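You operate a simulated robot arm through the tools that you are given. There is no shell and no other tool.

The job below is to be done with a simulated robot arm. You get a single attempt, and the scene is never put back.

## Task
Dab two black bolts in the brown table's brown carton blue.
Fine: the two that lie apart from the heap; marker back in its own well, lid shut again.

Only the result counts: the job must be done as asked and must still hold three seconds after the hand-in. Knocking over, shifting, dropping, spilling or breaking anything else fails it. A push-on lid holds only when it is set on centred and level and pressed home; a screw cap is set on level and turned clockwise until tight.

## Robot
A 7-joint arm with a two-finger parallel gripper, fixed in place. Base frame: the origin is at the foot of the arm, x ahead of it, y to its left, z up. Readings come in mm, rad, newtons and seconds.
Its first joint turns from -2.304 to 2.304 rad. Payload 3.91 kg.
The TCP is the grasp point between the finger pads, 30 mm short of the fingertips. In the tool frame z runs along the fingers and y along their closing line. Largest opening 110 mm; finger width 20, thickness 10; the body of the gripper, 48 by 112 mm, starts 55 mm behind the TCP.
Orientation is that of the tool frame in the base frame, as [roll, pitch, yaw] about the fixed x, y, z axes, in that order (R = Rz(yaw) Ry(pitch) Rx(roll)). With the fingers straight down and closing along the base's y, the tool's x points along the base's -x, its y along +y and its z along -z.

## Interface
- The arm moves only by the tool play_rows. Its argument "plan" is a list of rows, each a list of 7 numbers: the turn, a rotation vector about the tool's x, y, z in units of 60 degrees (1.0 is 60 degrees), then the shift along the tool's x, y, z in units of 500 mm (1.0 is 500 mm), then the gripper command, from -1 (fully open) to 1 (shut), values between in proportion. In form: [[ax, ay, az, x, y, z, gripper], ...]. A call has 1 to 20 rows; each row is the pose to reach, as a shift and turn from the pose commanded when the call began, along the tool's axes at that moment. A call with a number of a shift or a turn outside -1 to 1 is refused whole. A row lasts 0.2 s, in which the tool goes at most 50 mm and 0.15 rad; a call with a longer step from one row to the next is refused whole, and so is a gripper value outside its range. A pose out of reach is approached as far as the arm can. The call stops where the force on the tool passes 90 N (or 10 N more than at its start, if that is more) or the arm is blocked; 0.2 s more then pass. The fingers move at their own pace (about 108 mm/s each) and stop on an object; they squeeze with about 21 N. The grip force told is the motor's: it shows also when the fingers shut on nothing. Time passes only in rows, and 0.2 s behind the last, so rows that repeat a pose let the fingers close. The reply holds the time, the measured pose of the TCP, the force on the tool along the base axes, the opening and the grip force, in the units named above and with some noise, with the torque about the TCP (base axes, N m) and any sound that the robot's microphone picked up, and new pictures: "pictures" is both (left out), scene, wrist or none.
- Cameras (640 x 400 px; columns grow to the right, rows downward): "scene" is fixed at [402.3, -649.1, 1457.6]; the picture's right is [0.97, -0.24, 0.00], its down [-0.06, -0.27, -0.96] and it looks along [0.23, 0.93, -0.27] (base axes); focal length 311 px, centre (320, 200). "wrist" rides on the gripper at [72, 17, -103] in the tool frame; the picture's right is [-0.23, 0.97, 0.00], its down [-0.76, -0.18, -0.62] and it looks along [-0.61, -0.14, 0.78] (tool axes); focal length 222 px, centre (320, 200). There is no depth. A picture from a camera that has moved, and an enlarged one, comes with that camera's place and axes in the base frame and with its lens.
- close_up(camera, box): a new picture of the part [left, top, right, bottom] of that camera's present view, enlarged. No time passes.
- hand_in(): hands the job in; it is judged then, once.

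Places have to be worked out from the pictures, the camera data and where the tool is seen. Open the gripper and draw the arm clear of the work before you hand the job in, unless the task says otherwise.

The tools are called after "Request:" as a command line: name --pt "numbers of a row" for each row, then --argument value for the rest, lists and objects as JSON in quotes. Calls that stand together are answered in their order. play_rows: Moves the arm, as the interface text tells. Its arguments: {"type":"object","properties":{"plan":{"type":"array"},"pictures":{"type":"string","enum":["both","scene","wrist","none"]}},"required":["plan"]} The other tools are called the same way: close_up (camera, box) takes an enlarged picture of a part of a camera's view; hand_in () hands the job in.

At the start:

```text
time_s: 0.0
eef_pos: [299.7, 443.2, 1249.2]
tcp_rot: [-3.14, 0.0, -3.14]
force: [0.4, -0.3, 0.8]
torque: [0.02, 0.0, 0.0]
grip_width: 110.0
gripper_force: 0.0
```

scene: 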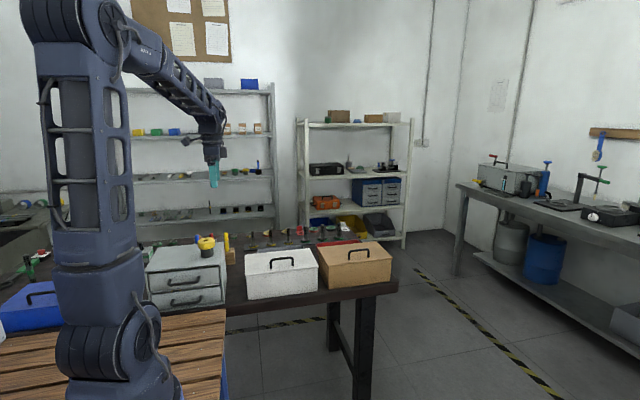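
wrist: 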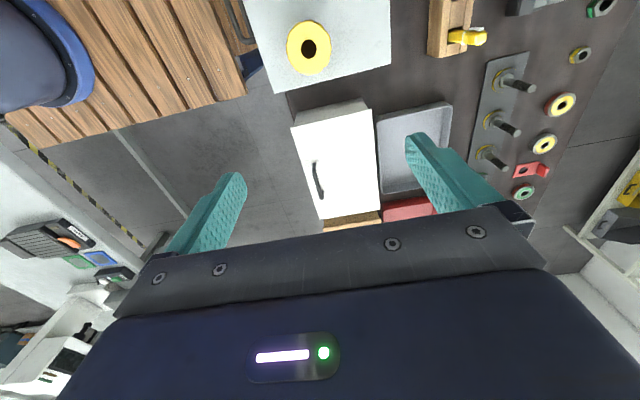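

The scene shows a dark brown table with a white and a brown lidded carton, drawers and other items. I'll enlarge the table area first in both cameras.

Request:
close_up --camera "scene" --box '[140, 200, 420, 375]'

Request:
close_up --camera "wrist" --box '[240, 0, 640, 250]'

Request:
close_up --camera "scene" --box '[220, 215, 400, 305]'

```text
2.29 times, centred on (280, 288) of scene
camera zoom: at [402.3, -649.1, 1457.6], right [0.97, -0.24, 0.0], down [-0.06, -0.27, -0.96], along [0.23, 0.93, -0.27], focal length 712 px, centre (411, 0)
```

zoom: 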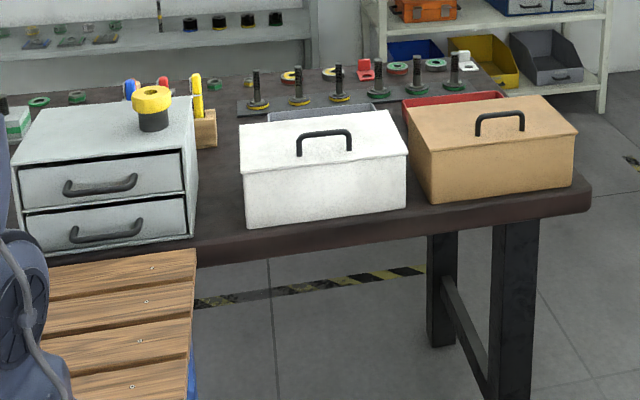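

```text
1.60 times, centred on (440, 125) of wrist
camera zoom: at [228.3, 459.8, 1353.1], right [0.23, 0.97, 0.0], down [0.76, -0.18, 0.62], along [0.61, -0.14, -0.78], focal length 355 px, centre (128, 320)
```

zoom: 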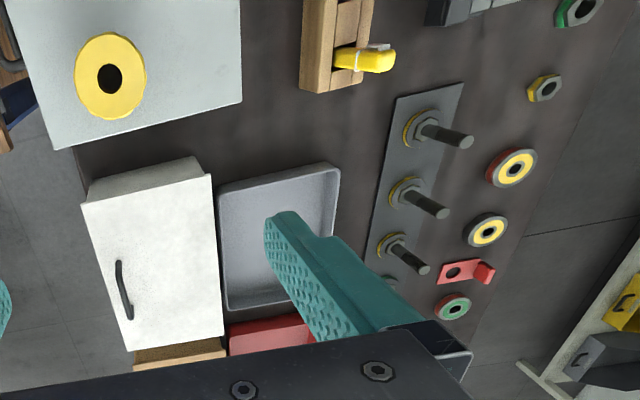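

```text
3.56 times, centred on (310, 260) of scene
camera zoom: at [402.3, -649.1, 1457.6], right [0.97, -0.24, 0.0], down [-0.06, -0.27, -0.96], along [0.23, 0.93, -0.27], focal length 1107 px, centre (356, -13)
```

zoom: 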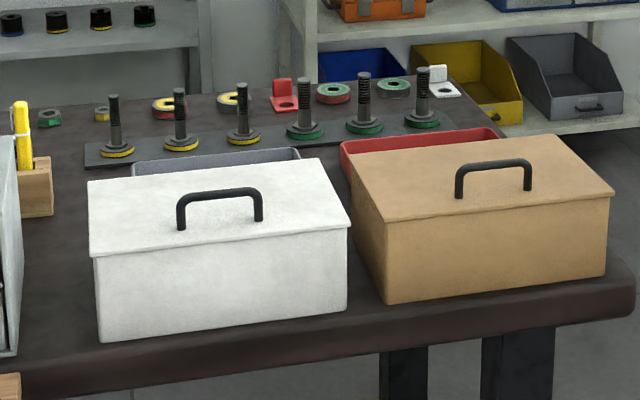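

The table holds a white and a brown lidded carton, and a wooden block with a yellow, and probably a red and a blue, marker behind the drawer cabinet. I'll move the wrist camera back along -x to view the block.

Request:
play_rows --pt "0 0 0 0.08 0.02 0 -1" --pt "0 0 0 0.16 0.04 0 -1" --pt "0 0 0 0.24 0.08 0 -1" --pt "0 0 0 0.32 0.12 0 -1" --pt "0 0 0 0.36 0.16 0 -1"

```text
time_s: 1.2
eef_pos: [122.9, 521.6, 1247.5]
tcp_rot: [-3.141, -0.002, 3.141]
force: [0.9, 0.1, -0.4]
torque: [-0.03, 0.02, -0.02]
grip_width: 109.9
gripper_force: 0.1
camera wrist: at [50.2, 538.7, 1351.6], right [0.23, 0.97, 0.0], down [0.76, -0.18, 0.62], along [0.61, -0.14, -0.78], focal length 222 px, centre (320, 200)
```

scene: 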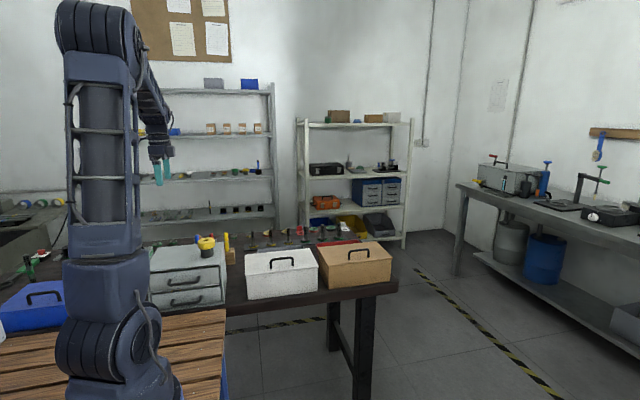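
wrist: 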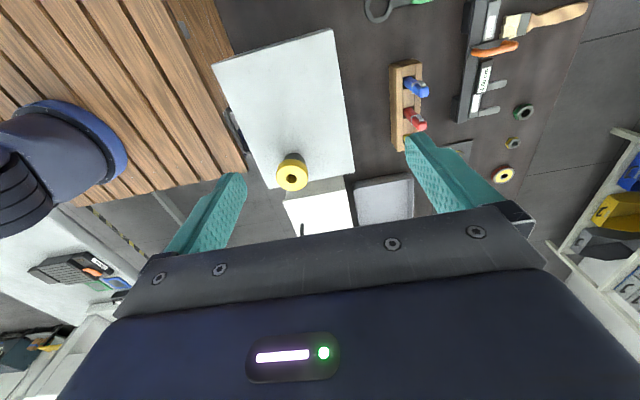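

Request:
close_up --camera "wrist" --box '[360, 40, 470, 160]'

Request:
close_up --camera "wrist" --box '[200, 0, 600, 240]'

Request:
close_up --camera "scene" --box '[0, 180, 260, 340]'

```text
3.33 times, centred on (415, 100) of wrist
camera zoom: at [50.2, 538.7, 1351.6], right [0.23, 0.97, 0.0], down [0.76, -0.18, 0.62], along [0.61, -0.14, -0.78], focal length 740 px, centre (3, 533)
```

zoom: 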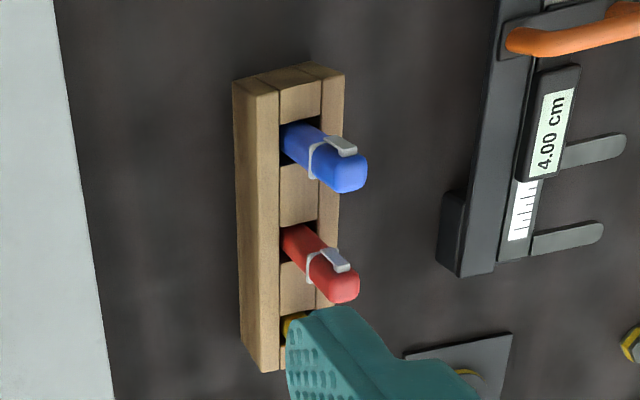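

```text
1.60 times, centred on (400, 120) of wrist
camera zoom: at [50.2, 538.7, 1351.6], right [0.23, 0.97, 0.0], down [0.76, -0.18, 0.62], along [0.61, -0.14, -0.78], focal length 355 px, centre (192, 328)
```

zoom: 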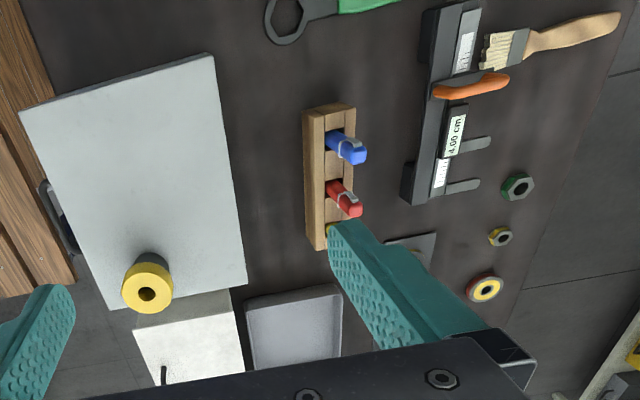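

```text
2.46 times, centred on (130, 260) of scene
camera zoom: at [402.3, -649.1, 1457.6], right [0.97, -0.24, 0.0], down [-0.06, -0.27, -0.96], along [0.23, 0.93, -0.27], focal length 766 px, centre (788, 52)
```

zoom: 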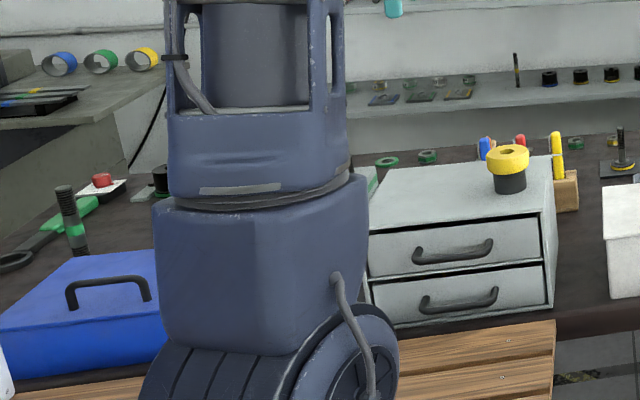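

The blue marker stands in the far well of the wooden block (about x≈200, y≈690). Next I move the camera over to look at the brown carton and free table space.

Request:
play_rows --pt "0 0 0 -0.09 -0.012 0 -1" --pt "0 0 0 -0.18 -0.025 0 -1" --pt "0 0 0 -0.27 -0.037 0 -1" --pt "0 0 0 -0.36 -0.05 0 -1" --pt "0 0 0 -0.45 -0.062 0 -1" --pt "0 0 0 -0.54 -0.075 0 -1" --pt "0 0 0 -0.63 -0.087 0 -1" --pt "0 0 0 -0.72 -0.1 0 -1" --pt "0 0 0 -0.81 -0.112 0 -1" --pt "0 0 0 -0.86 -0.12 0 -1"

```text
time_s: 3.4
eef_pos: [551.4, 463.4, 1249.8]
tcp_rot: [-3.142, 0.0, -3.138]
force: [0.2, 0.2, -0.3]
torque: [-0.04, -0.04, -0.02]
grip_width: 110.0
gripper_force: 0.1
camera wrist: at [478.7, 480.3, 1353.1], right [0.23, 0.97, 0.0], down [0.76, -0.18, 0.62], along [0.61, -0.14, -0.78], focal length 222 px, centre (320, 200)
```

scene: 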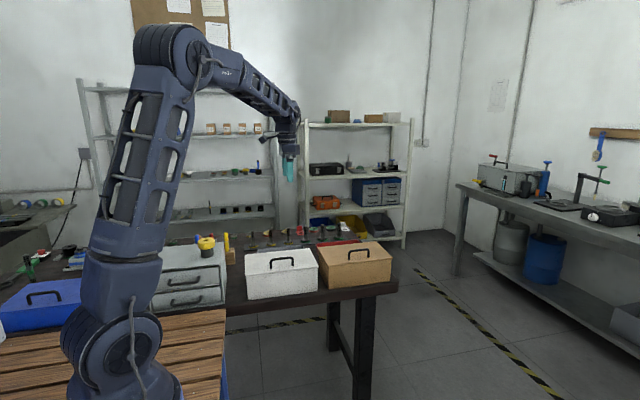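
wrist: 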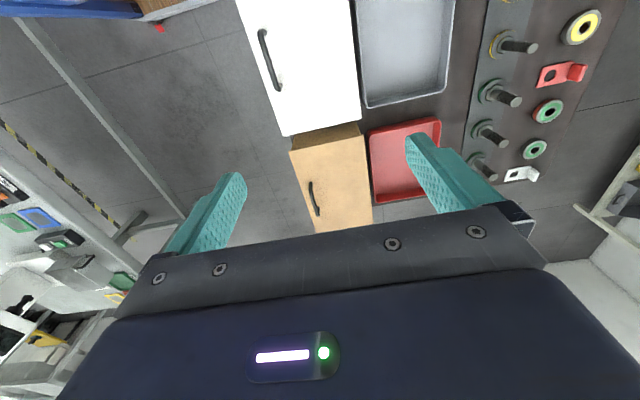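

The brown carton is in view; I'll enlarge it to measure lid corners and handle.

Request:
close_up --camera "wrist" --box '[270, 110, 450, 235]'

Request:
close_up --camera "scene" --box '[305, 220, 405, 300]'

Request:
close_up --camera "wrist" --box '[220, 0, 620, 240]'

```text
3.20 times, centred on (360, 172) of wrist
camera zoom: at [478.7, 480.3, 1353.1], right [0.23, 0.97, 0.0], down [0.76, -0.18, 0.62], along [0.61, -0.14, -0.78], focal length 711 px, centre (192, 288)
```

zoom: 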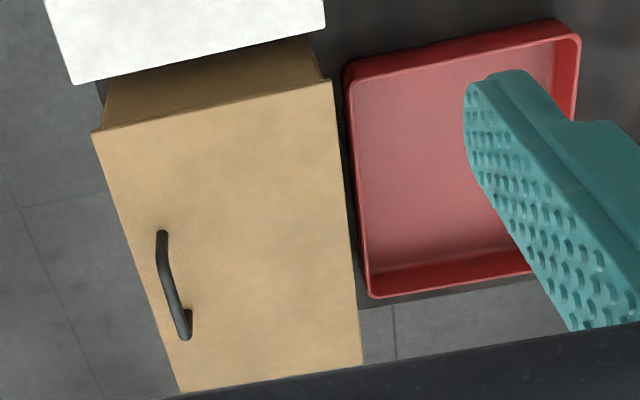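

```text
5.00 times, centred on (355, 260) of scene
camera zoom: at [402.3, -649.1, 1457.6], right [0.97, -0.24, 0.0], down [-0.06, -0.27, -0.96], along [0.23, 0.93, -0.27], focal length 1556 px, centre (145, -100)
```

zoom: 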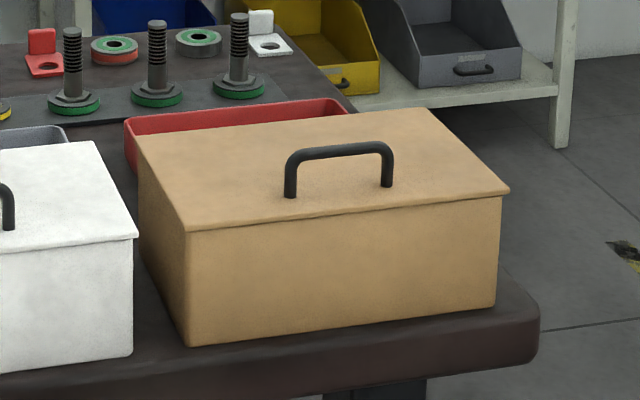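

```text
1.60 times, centred on (420, 120) of wrist
camera zoom: at [478.7, 480.3, 1353.1], right [0.23, 0.97, 0.0], down [0.76, -0.18, 0.62], along [0.61, -0.14, -0.78], focal length 355 px, centre (160, 328)
```

zoom: 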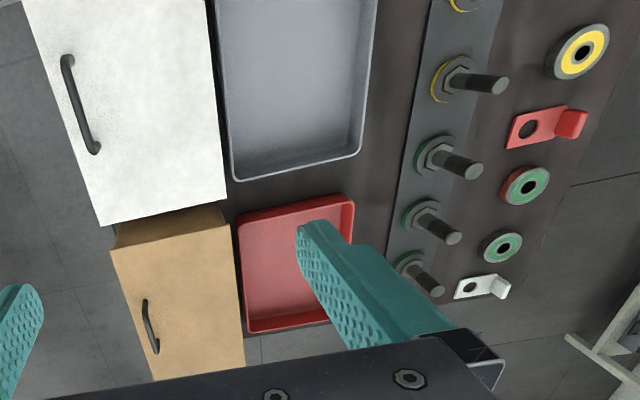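

The lid is axis-aligned: top z≈905, x 681–944, y 364–527, with an off-centre handle (bar along x at x≈780–861, y≈397, z≈938), so it is probably hinged at the back. I'll move above the handle for a closer look.

Request:
play_rows --pt "0 0 0 -0.07 -0.018 0.04 -1" --pt "0 0 0 -0.14 -0.036 0.08 -1" --pt "0 0 0 -0.21 -0.054 0.12 -1" --pt "0 0 0 -0.28 -0.072 0.16 -1" --pt "0 0 0 -0.35 -0.09 0.2 -1" --pt "0 0 0 -0.42 -0.108 0.24 -1" --pt "0 0 0 -0.48 -0.124 0.28 -1" --pt "0 0 0 -0.514 -0.132 0.3 -1"

```text
time_s: 5.2
eef_pos: [809.6, 396.5, 1097.9]
tcp_rot: [-3.141, -0.001, -3.141]
force: [-0.2, -1.3, 0.3]
torque: [0.0, 0.01, 0.03]
grip_width: 110.0
gripper_force: 0.1
camera wrist: at [736.5, 413.9, 1201.7], right [0.23, 0.97, 0.0], down [0.76, -0.18, 0.62], along [0.61, -0.14, -0.78], focal length 222 px, centre (320, 200)
```

scene: 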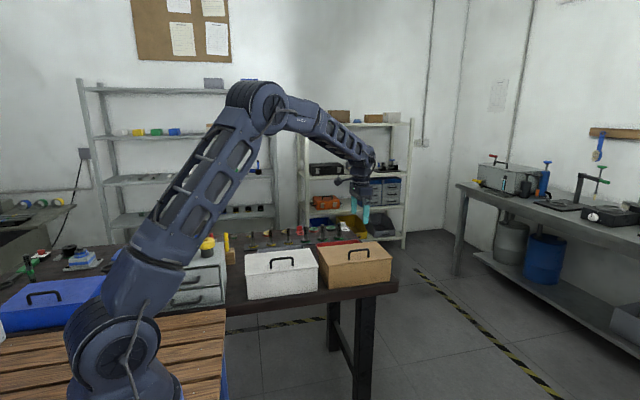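
wrist: 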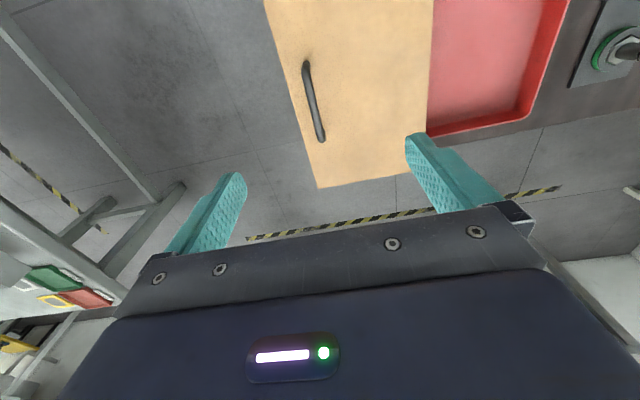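

From this nearer view the bar's centre is about (808, 392). I descend to z≈1010 and re-check centring between the fingers.

Request:
play_rows --pt "0 0 0 0 -0.005 0.06 -1" --pt "0 0 0 0 -0.01 0.12 -1" --pt "0 0 0 0 -0.01 0.18 -1" --pt "0 0 0 0 -0.01 0.18 -1"

Request:
close_up --camera "wrist" --box '[160, 0, 560, 250]'

Request:
close_up --camera "scene" --box '[305, 190, 405, 290]'

```text
time_s: 6.2
eef_pos: [807.2, 391.5, 1007.1]
tcp_rot: [-3.14, 0.002, -3.142]
force: [0.2, 0.0, -0.1]
torque: [-0.01, 0.01, 0.02]
grip_width: 110.0
gripper_force: 0.0
camera wrist: at [735.6, 407.9, 1111.0], right [0.23, 0.97, 0.0], down [0.76, -0.18, 0.62], along [0.61, -0.14, -0.78], focal length 222 px, centre (320, 200)
```

scene: 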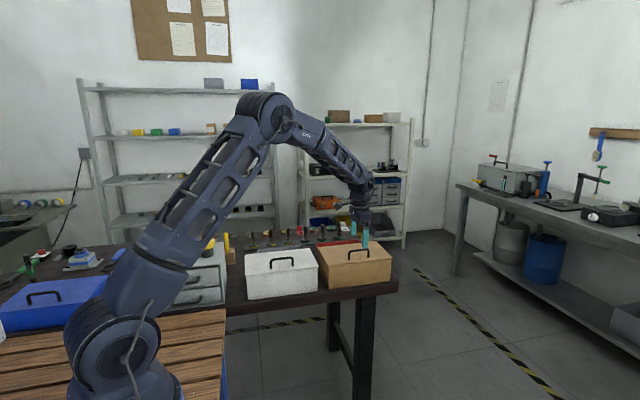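
wrist: 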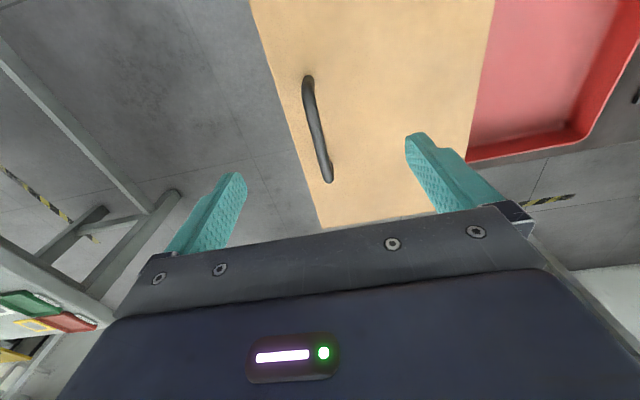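

```text
1.60 times, centred on (360, 125) of wrist
camera zoom: at [735.6, 407.9, 1111.0], right [0.23, 0.97, 0.0], down [0.76, -0.18, 0.62], along [0.61, -0.14, -0.78], focal length 355 px, centre (256, 320)
```

zoom: 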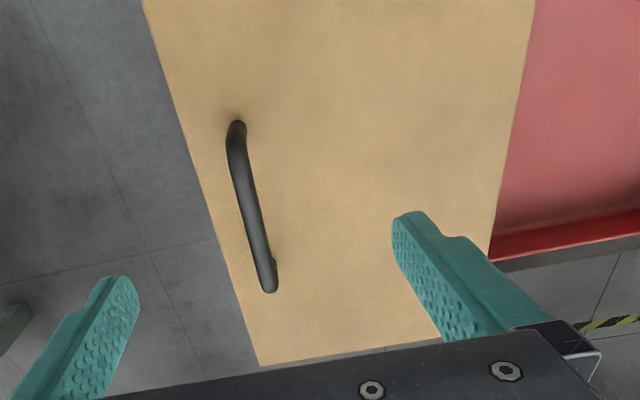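

```text
4.00 times, centred on (355, 240) of scene
camera zoom: at [402.3, -649.1, 1457.6], right [0.97, -0.24, 0.0], down [-0.06, -0.27, -0.96], along [0.23, 0.93, -0.27], focal length 1245 px, centre (180, 40)
```

zoom: 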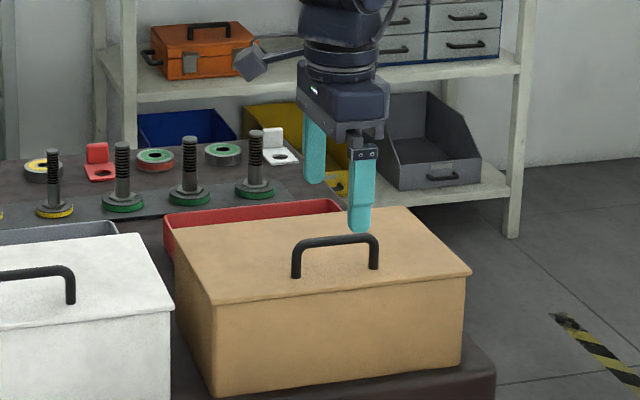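

The bar is at y≈390.5, x 765–848, centred between the fingers. I descend to z≈950 (tips ~12 mm above the lid) and close.

Request:
play_rows --pt "0 0 0 0 -0.002 0.05 -1" --pt "0 0 0 0 -0.002 0.09 -1" --pt "0 0 0 0 -0.002 0.114 -1" --pt "0 0 0 0 -0.002 0.114 0" --pt "0 0 0 0 -0.002 0.114 0.7" --pt "0 0 0 0 -0.002 0.114 1" --pt "0 0 0 0 -0.002 0.114 1" --pt "0 0 0 0 -0.002 0.114 1"

Request:
close_up --camera "scene" --box '[305, 190, 405, 290]'

```text
time_s: 8.0
eef_pos: [807.8, 391.7, 952.5]
tcp_rot: [-3.141, 0.002, -3.141]
force: [-4.9, -10.3, 2.2]
torque: [-0.2, 0.25, -0.01]
grip_width: 9.3
gripper_force: 45.2
camera wrist: at [734.9, 407.2, 1056.7], right [0.23, 0.97, 0.0], down [0.76, -0.18, 0.62], along [0.61, -0.14, -0.78], focal length 222 px, centre (320, 200)
```

scene: 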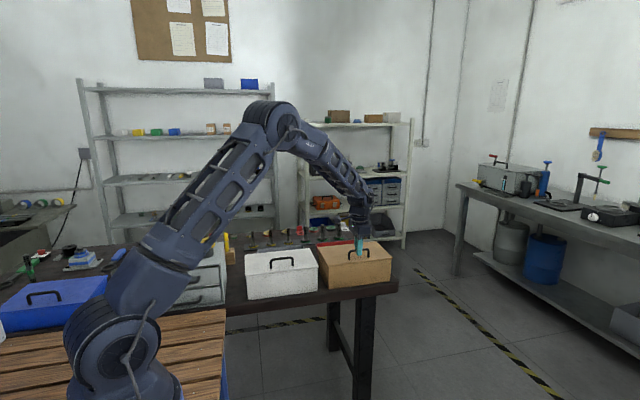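
wrist: 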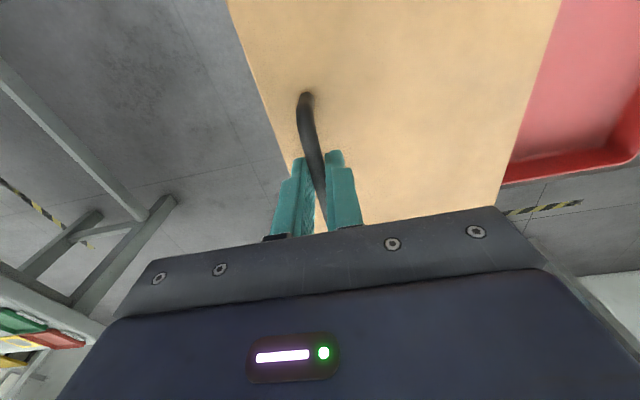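

```text
4.00 times, centred on (355, 240) of scene
camera zoom: at [402.3, -649.1, 1457.6], right [0.97, -0.24, 0.0], down [-0.06, -0.27, -0.96], along [0.23, 0.93, -0.27], focal length 1245 px, centre (180, 40)
```

zoom: 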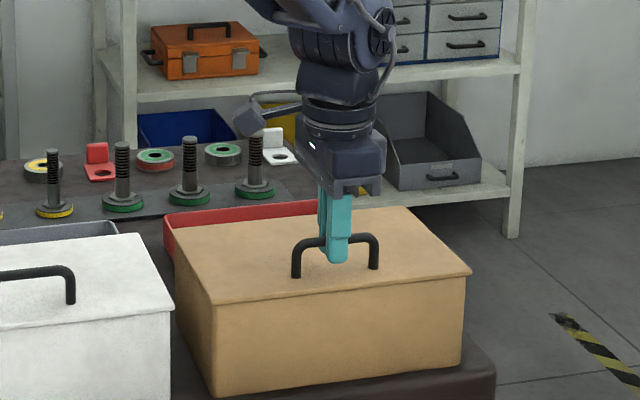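

Handle gripped (9.3 mm). Now a small test lift of ~10 mm to learn whether the lid is hinged or loose.

Request:
play_rows --pt "0 0 0 0 -0.002 -0.005 1" --pt "0 0 0 0 -0.002 -0.01 1" --pt "0 0 0 0 -0.002 -0.015 1" --pt "0 0 0 0 -0.002 -0.02 1"

Request:
close_up --camera "scene" --box '[305, 190, 405, 290]'

```text
time_s: 9.0
eef_pos: [807.8, 393.0, 963.0]
tcp_rot: [3.139, -0.001, -3.14]
force: [11.8, 28.5, -11.4]
torque: [0.31, -0.18, 0.01]
grip_width: 9.7
gripper_force: 44.7
camera wrist: at [734.7, 409.6, 1066.1], right [0.22, 0.97, 0.0], down [0.76, -0.18, 0.62], along [0.61, -0.14, -0.78], focal length 222 px, centre (320, 200)
```

scene: 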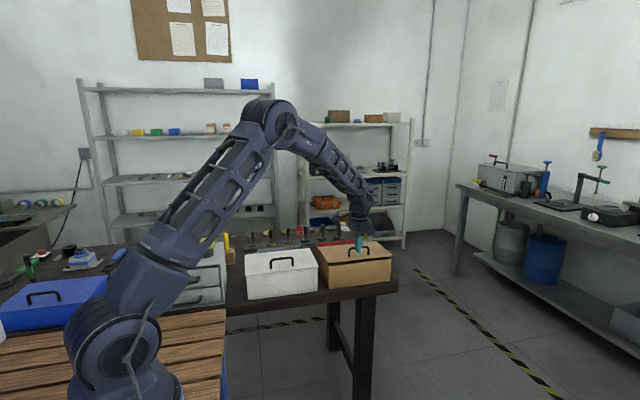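
wrist: 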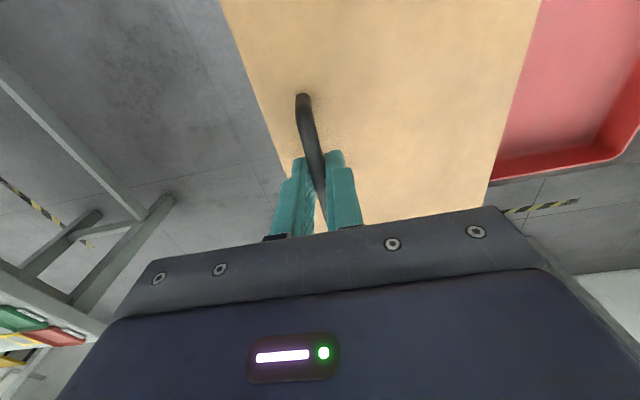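

```text
4.00 times, centred on (355, 240) of scene
camera zoom: at [402.3, -649.1, 1457.6], right [0.97, -0.24, 0.0], down [-0.06, -0.27, -0.96], along [0.23, 0.93, -0.27], focal length 1245 px, centre (180, 40)
```

zoom: 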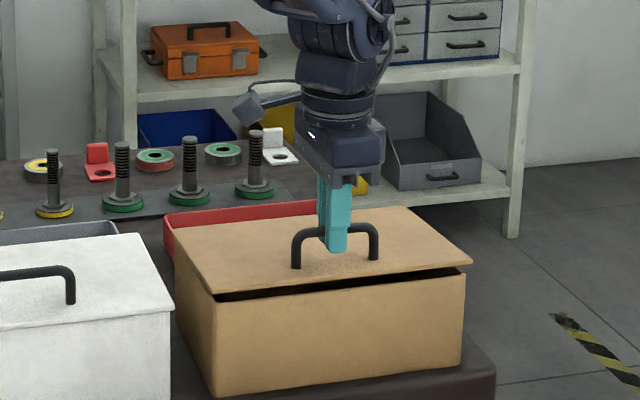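

The lid is hinged at the back (front gap opened, and the +28 N y-force matches an arc). I'll follow an arc of radius ≈137 mm around a hinge at about y≈522, z≈905, beginning with the first ~18°.

Request:
play_rows --pt "0 0 0 0 0.0068 0 1" --pt "0 0 0 0 0.0132 -0.0154 1" --pt "0 0 0 0 0.0194 -0.0284 1" --pt "0 0 0 0 0.0274 -0.043 1" --pt "0 0 0 0 0.0364 -0.0572 1" --pictures "scene"

Request:
close_up --camera "scene" --box '[305, 190, 405, 290]'

```text
time_s: 10.2
eef_pos: [807.1, 407.1, 992.8]
tcp_rot: [3.141, 0.0, 3.141]
force: [-23.3, -30.1, 18.3]
torque: [-0.48, 0.69, 0.25]
grip_width: 9.4
gripper_force: 45.3
```

scene: 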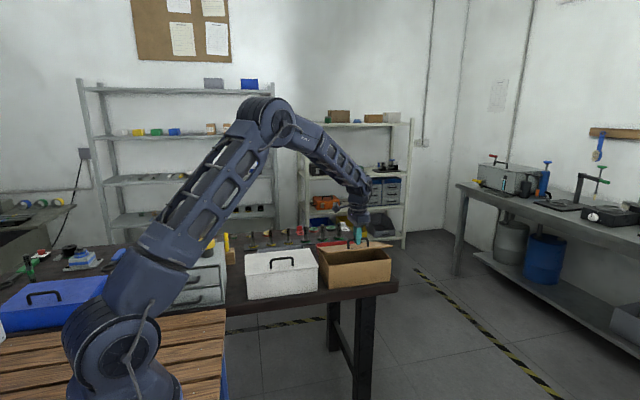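

```text
4.00 times, centred on (355, 240) of scene
camera zoom: at [402.3, -649.1, 1457.6], right [0.97, -0.24, 0.0], down [-0.06, -0.27, -0.96], along [0.23, 0.93, -0.27], focal length 1245 px, centre (180, 40)
```

zoom: 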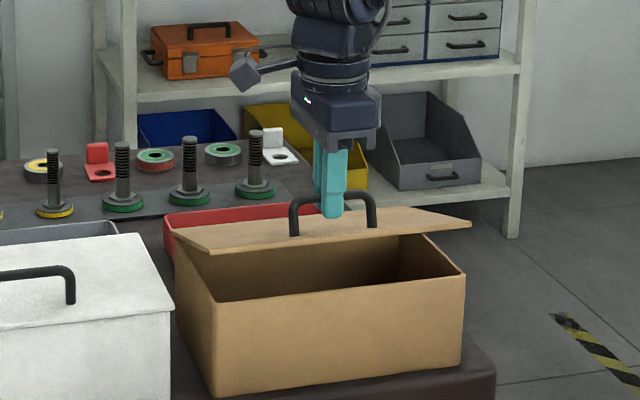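

Opening nicely; the force shows the true radius is ~3 mm larger. I continue the arc with r≈140.5 and begin tilting the tool slightly toward the base for reach.

Request:
play_rows --pt "0 -0.03 0 0.001 0.0034 -0.0156 1" --pt "0 -0.07 0 0.002 0.0126 -0.027 1" --pt "0 -0.1 0 0.003 0.024 -0.0398 1" --pt "0 -0.14 0 0.004 0.0362 -0.052 1" --pt "0 -0.17 0 0.005 0.049 -0.0632 1" --pt "0 -0.2 0 0.006 0.0626 -0.0738 1" --pictures "scene"

Request:
close_up --camera "scene" --box '[305, 190, 405, 290]'

```text
time_s: 11.6
eef_pos: [804.8, 440.9, 1028.4]
tcp_rot: [-3.141, 0.21, -3.14]
force: [4.4, 2.3, -4.4]
torque: [0.01, 0.87, 0.35]
grip_width: 9.5
gripper_force: 45.5
```

scene: 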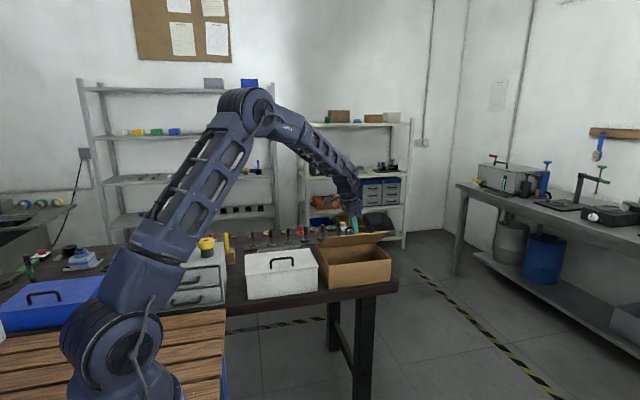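

```text
4.00 times, centred on (355, 240) of scene
camera zoom: at [402.3, -649.1, 1457.6], right [0.97, -0.24, 0.0], down [-0.06, -0.27, -0.96], along [0.23, 0.93, -0.27], focal length 1245 px, centre (180, 40)
```

zoom: 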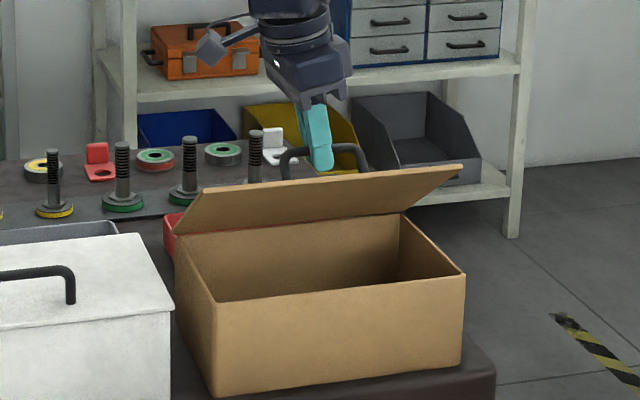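

Forces are near zero, so the arc model fits well. I continue to about 74° lid opening with more inward tilt.

Request:
play_rows --pt "0 -0.03 0 -0.0027 0.0247 -0.0158 1" --pt "0 -0.06 0 -0.0047 0.051 -0.029 1" --pt "0 -0.09 0 -0.0063 0.0784 -0.0393 1" --pt "0 -0.12 0 -0.0073 0.1068 -0.0469 1" --pt "0 -0.15 0 -0.0075 0.1358 -0.0516 1" --pt "0 -0.18 0 -0.0072 0.1652 -0.0533 1"

Request:
close_up --camera "scene" --box '[305, 190, 405, 290]'

```text
time_s: 13.0
eef_pos: [802.2, 524.1, 1055.1]
tcp_rot: [3.141, 0.4, -3.141]
force: [-3.7, 0.2, 13.7]
torque: [0.0, 0.51, 0.64]
grip_width: 9.5
gripper_force: 44.9
camera wrist: at [695.4, 540.2, 1122.7], right [0.21, 0.97, 0.09], down [0.46, -0.18, 0.87], along [0.86, -0.14, -0.48], focal length 222 px, centre (320, 200)
```

scene: 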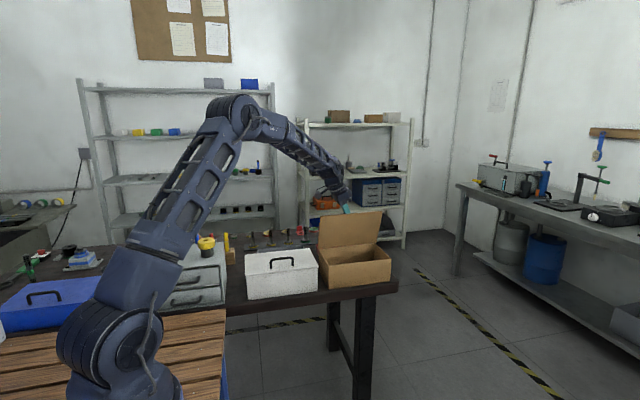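
wrist: 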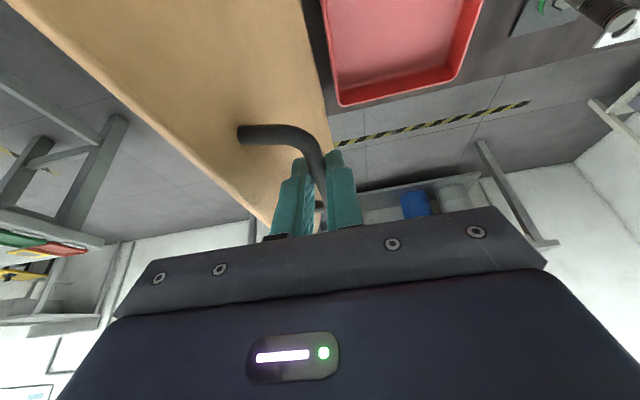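

```text
4.00 times, centred on (355, 240) of scene
camera zoom: at [402.3, -649.1, 1457.6], right [0.97, -0.24, 0.0], down [-0.06, -0.27, -0.96], along [0.23, 0.93, -0.27], focal length 1245 px, centre (180, 40)
```

zoom: 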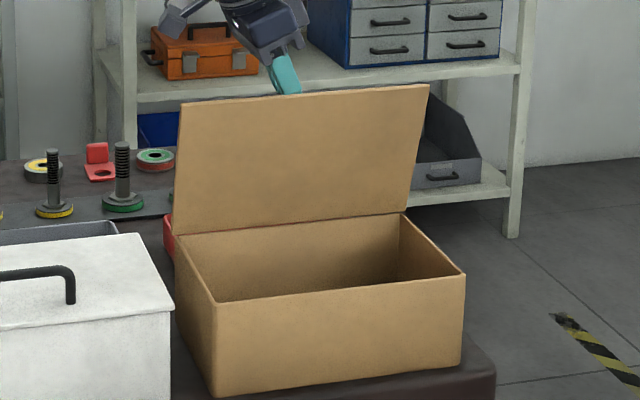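

Lid at ~74°, forces low. I continue the arc past vertical to about 103°.

Request:
play_rows --pt "0 0 0 0 0.0294 0 1" --pt "0 0 0 0.0016 0.0584 0.0039 1" --pt "0 0 0 0.0046 0.0868 0.0109 1" --pt "0 0 0 0.0086 0.1142 0.0205 1" --pt "0 0 0 0.0129 0.1362 0.0306 1"

Request:
close_up --camera "scene" --box '[305, 190, 405, 290]'

```text
time_s: 14.2
eef_pos: [802.5, 590.7, 1037.1]
tcp_rot: [-3.139, 0.397, -3.14]
force: [-2.5, 2.3, 3.8]
torque: [0.06, -0.02, 0.9]
grip_width: 9.7
gripper_force: 45.5
camera wrist: at [695.6, 606.8, 1105.1], right [0.21, 0.97, 0.09], down [0.46, -0.18, 0.87], along [0.86, -0.14, -0.49], focal length 222 px, centre (320, 200)
```

scene: 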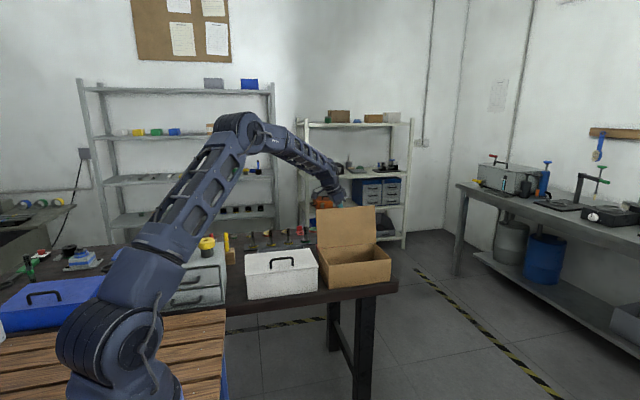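
wrist: 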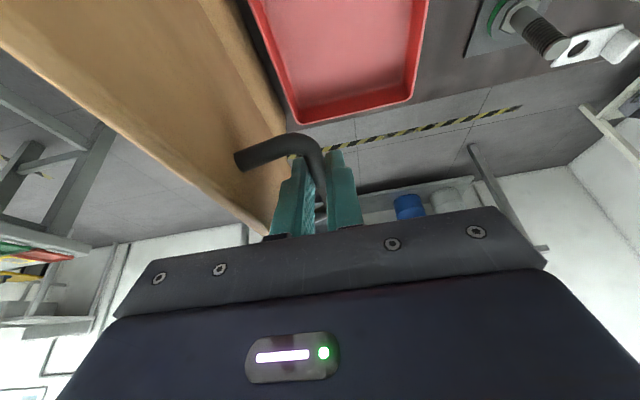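

```text
4.00 times, centred on (355, 240) of scene
camera zoom: at [402.3, -649.1, 1457.6], right [0.97, -0.24, 0.0], down [-0.06, -0.27, -0.96], along [0.23, 0.93, -0.27], focal length 1245 px, centre (180, 40)
```

zoom: 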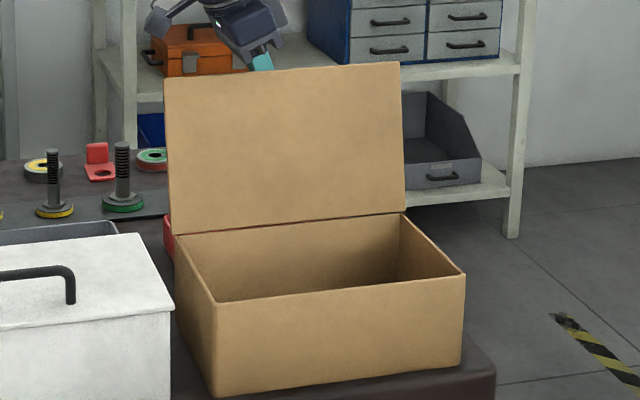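

Lid is ~103° with no sign of a stop yet. I nudge further a few degrees to feel for a hinge stop before releasing.

Request:
play_rows --pt "0 0 0 0.003 0.0125 0.0072 1" --pt "0 0 0 0.006 0.025 0.0144 1" --pt "0 0 0 0.006 0.025 0.0144 1" --pictures "none"

```text
time_s: 15.0
eef_pos: [803.3, 596.2, 1033.2]
tcp_rot: [-3.135, 0.397, 3.138]
force: [-34.5, -39.8, 23.5]
torque: [-0.46, 0.97, 0.73]
grip_width: 9.7
gripper_force: 45.2
stopped in row 3: the force on the tool passed its limit at 91 N (the readings are from after the stop); the commanded pose is now the measured one
```

A hinge stop is at ≈106°. I release by opening the fingers a little and withdraw along the tool axis, then upward.

Request:
play_rows --pt "0 0 0 0 -0.004 0 1" --pt "0 0 0 0 -0.004 0 0.5" --pt "0 0 0 0 -0.004 0 0.5" --pt "0 0 0 0 -0.004 -0.05 0.5" --pt "0 0 0 0 -0.004 -0.1 0.5" --pt "0 0 0 0 -0.004 -0.16 0.5" --pt "0 0 0 0 -0.004 -0.24 0.5"

Request:
close_up --camera "scene" --box '[305, 190, 405, 290]'

```text
time_s: 16.6
eef_pos: [757.3, 597.2, 1140.7]
tcp_rot: [-3.133, 0.396, 3.139]
force: [-1.1, 0.6, -0.6]
torque: [0.01, 0.01, -0.01]
grip_width: 27.6
gripper_force: 0.0
camera wrist: at [650.3, 616.0, 1207.6], right [0.21, 0.97, 0.08], down [0.46, -0.17, 0.87], along [0.86, -0.15, -0.49], focal length 222 px, centre (320, 200)
```

scene: 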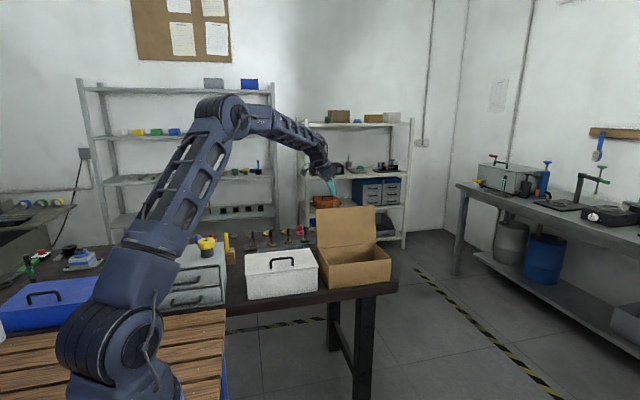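
wrist: 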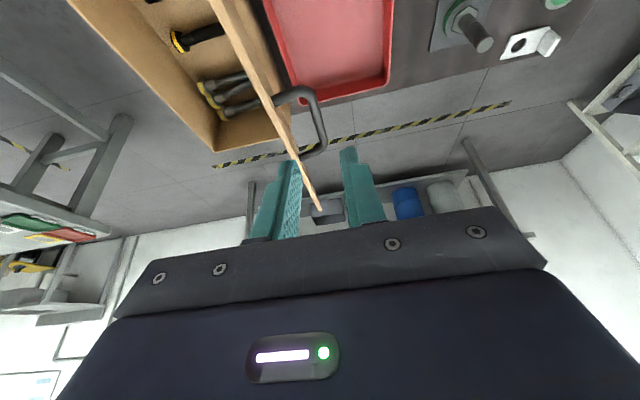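

```text
4.00 times, centred on (355, 240) of scene
camera zoom: at [402.3, -649.1, 1457.6], right [0.97, -0.24, 0.0], down [-0.06, -0.27, -0.96], along [0.23, 0.93, -0.27], focal length 1245 px, centre (180, 40)
```

zoom: 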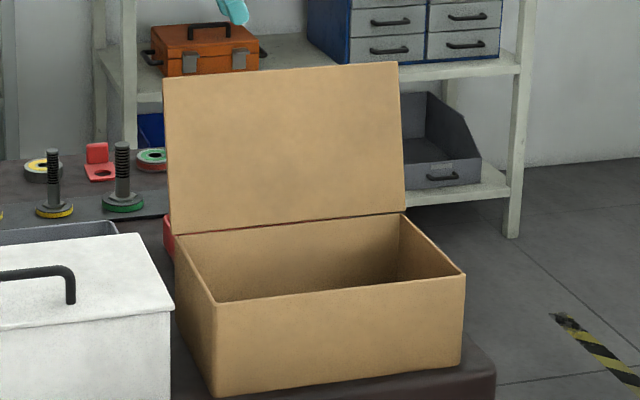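

The lid stays open by itself; bolts with yellow rings are visible inside. I straighten the tool and move to a viewpoint over the carton.

Request:
play_rows --pt "0 0.05 0 0.0 -0.05 -0.02 0.5" --pt "0 0.13 0 0.02 -0.12 -0.04 0.5" --pt "0 0.21 0 0.04 -0.19 -0.06 0.5" --pt "0 0.29 0 0.07 -0.26 -0.06 0.5" --pt "0 0.378 0 0.098 -0.334 -0.06 0.5" --pt "0 0.378 0 0.098 -0.334 -0.06 0.5"

Request:
close_up --camera "wrist" --box '[220, 40, 420, 200]'

```text
time_s: 18.0
eef_pos: [700.1, 431.6, 1151.2]
tcp_rot: [-3.135, 0.001, 3.138]
force: [-0.4, 0.2, 0.2]
torque: [-0.03, 0.01, 0.04]
grip_width: 27.5
gripper_force: 0.0
camera wrist: at [628.7, 449.1, 1254.8], right [0.23, 0.97, 0.0], down [0.76, -0.18, 0.62], along [0.61, -0.15, -0.78], focal length 222 px, centre (320, 200)
```

scene: 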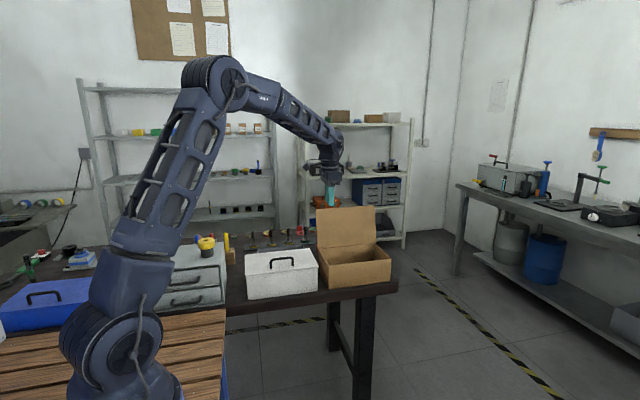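
wrist: 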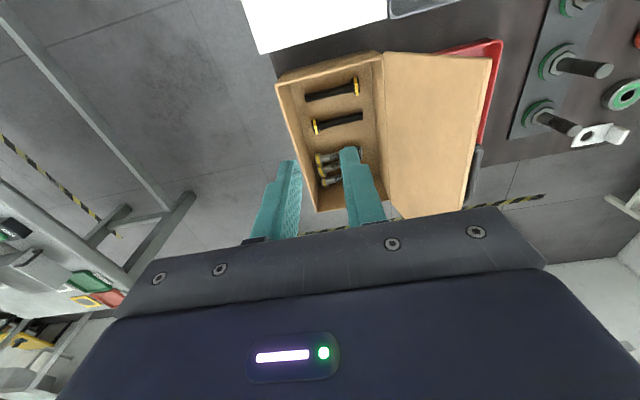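

```text
2.50 times, centred on (320, 120) of wrist
camera zoom: at [628.7, 449.1, 1254.8], right [0.23, 0.97, 0.0], down [0.76, -0.18, 0.62], along [0.61, -0.15, -0.78], focal length 555 px, centre (320, 400)
```

zoom: 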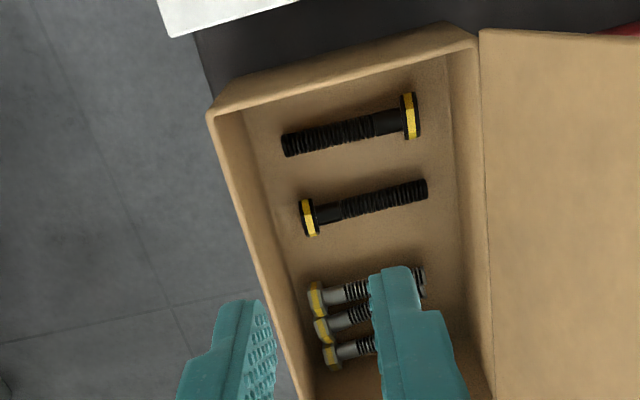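

Two black bolts lie apart: one along y at x≈731 (y 395–490), another at x≈786 (y 397–495); the heap is farther at x>830. Now I go to look at the marker block.

Request:
play_rows --pt "0 0 0 0.08 0.038 0 0.2" --pt "-0.006 0 -0.003 0.16 0.076 0 0" --pt "-0.006 0 -0.003 0.24 0.114 0 0" --pt "-0.006 0 -0.003 0.32 0.152 0 0" --pt "-0.006 0 -0.003 0.4 0.19 0 0" --pt "-0.006 0 -0.003 0.48 0.228 0 0" --pt "-0.006 0 -0.003 0.56 0.266 0 0" --pt "-0.006 0 -0.003 0.64 0.304 0 0" --pt "-0.006 0 -0.003 0.72 0.342 0.01 0" --pt "-0.006 0 -0.003 0.8 0.38 0.02 0" --pt "-0.006 0 -0.003 0.87 0.418 0.03 0" --pt "-0.006 0 -0.003 0.94 0.456 0.04 0"

Request:
close_up --camera "wrist" --box '[240, 20, 400, 180]'

```text
time_s: 20.6
eef_pos: [234.7, 661.0, 1128.5]
tcp_rot: [3.139, 0.002, 3.14]
force: [1.2, -0.4, -0.3]
torque: [0.03, 0.01, -0.04]
grip_width: 55.2
gripper_force: 0.2
camera wrist: at [161.9, 677.1, 1232.4], right [0.23, 0.97, 0.0], down [0.76, -0.18, 0.62], along [0.61, -0.14, -0.78], focal length 222 px, centre (320, 200)
```

scene: 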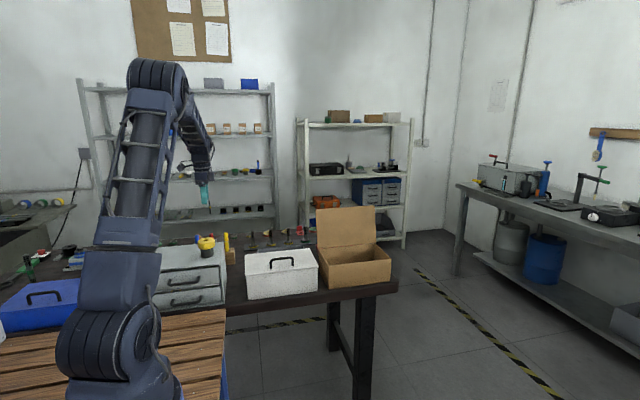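
wrist: 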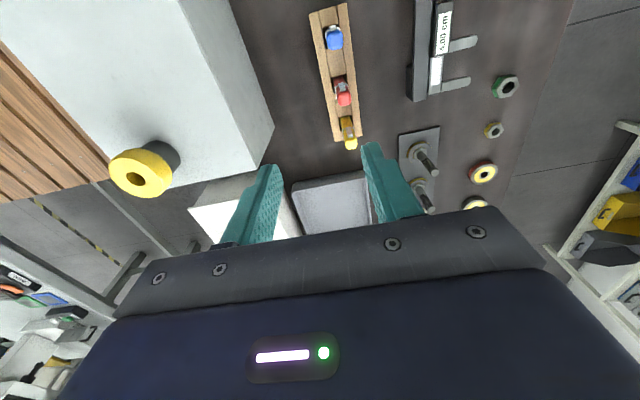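

```text
2.50 times, centred on (320, 100) of wrist
camera zoom: at [161.9, 677.1, 1232.4], right [0.23, 0.97, 0.0], down [0.76, -0.18, 0.62], along [0.61, -0.14, -0.78], focal length 555 px, centre (320, 450)
```

zoom: 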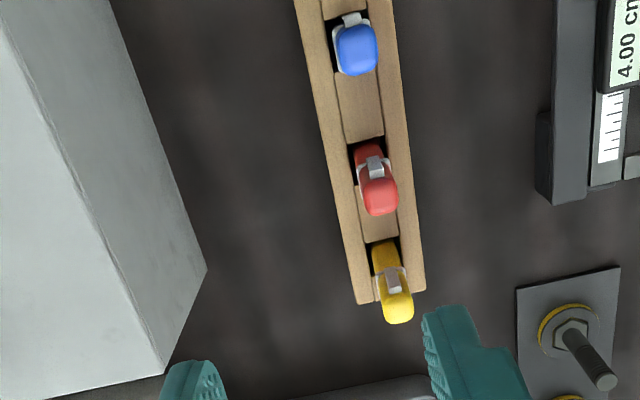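

The wells sit at x≈181/241/301, y≈691.6, block top ≈870, marker tops ≈945; blue is the one at x≈181. I take a closer look at marker detail in the scene view.

Request:
close_up --camera "scene" --box '[185, 225, 245, 275]'

Request:
close_up --camera "wrist" --box '[300, 0, 380, 60]'

```text
8.00 times, centred on (215, 250) of scene
camera zoom: at [402.3, -649.1, 1457.6], right [0.97, -0.24, 0.0], down [-0.06, -0.27, -0.96], along [0.23, 0.93, -0.27], focal length 2490 px, centre (1160, -200)
```

zoom: 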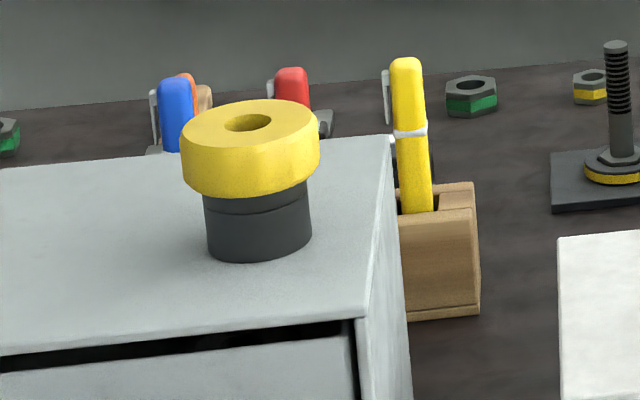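

```text
6.67 times, centred on (340, 30) of wrist
camera zoom: at [161.9, 677.1, 1232.4], right [0.23, 0.97, 0.0], down [0.76, -0.18, 0.62], along [0.61, -0.14, -0.78], focal length 1481 px, centre (187, 1333)
```

zoom: 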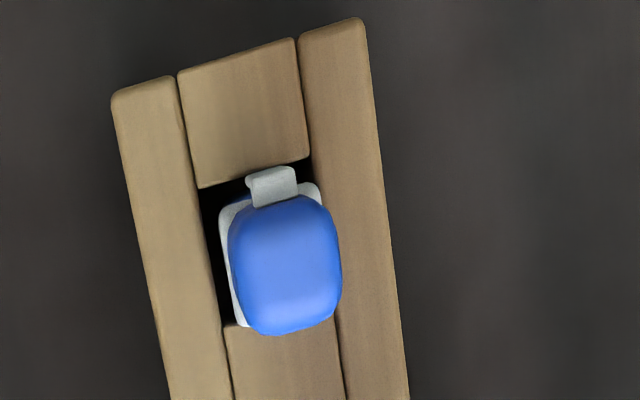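

The blue marker is a ~17.5 mm square body standing nearly upright in its 22 mm well at about (180.5, 690). I move directly above it and stop at z≈1020 for a check.

Request:
play_rows --pt "0 0 0 0.036 0.02 0 0" --pt "0 0 0 0.072 0.04 0.04 0" --pt "0 0 0 0.1076 0.0596 0.1 0" --pt "0 0 0 0.1076 0.0596 0.16 0" --pt "0 0 0 0.1076 0.0596 0.22 0" --pt "0 0 0 0.1076 0.0596 0.22 0"

Request:
close_up --camera "wrist" --box '[240, 60, 400, 220]'

```text
time_s: 22.0
eef_pos: [179.0, 690.8, 1020.3]
tcp_rot: [3.14, 0.002, -3.141]
force: [-0.2, 0.5, 0.3]
torque: [0.01, 0.03, 0.05]
grip_width: 55.1
gripper_force: 0.1
camera wrist: at [106.3, 708.4, 1123.3], right [0.23, 0.97, 0.0], down [0.76, -0.18, 0.62], along [0.61, -0.14, -0.78], focal length 222 px, centre (320, 200)
```

scene: 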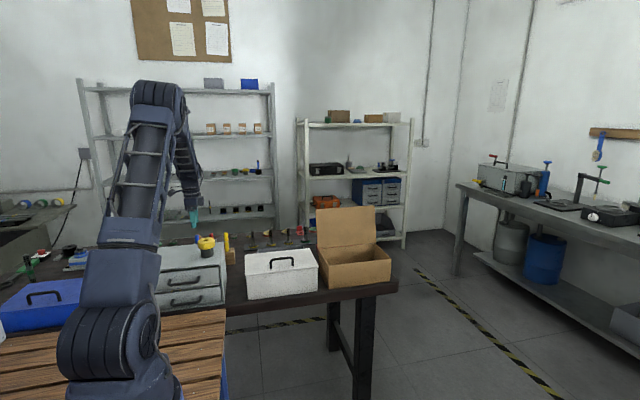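
wrist: 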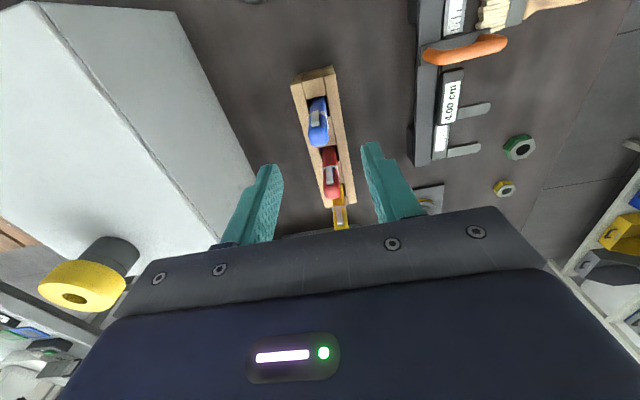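

```text
2.50 times, centred on (320, 140) of wrist
camera zoom: at [106.3, 708.4, 1123.3], right [0.23, 0.97, 0.0], down [0.76, -0.18, 0.62], along [0.61, -0.14, -0.78], focal length 555 px, centre (320, 350)
```

zoom: 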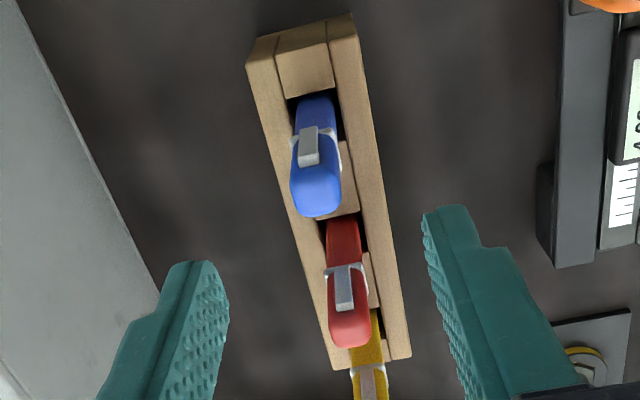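

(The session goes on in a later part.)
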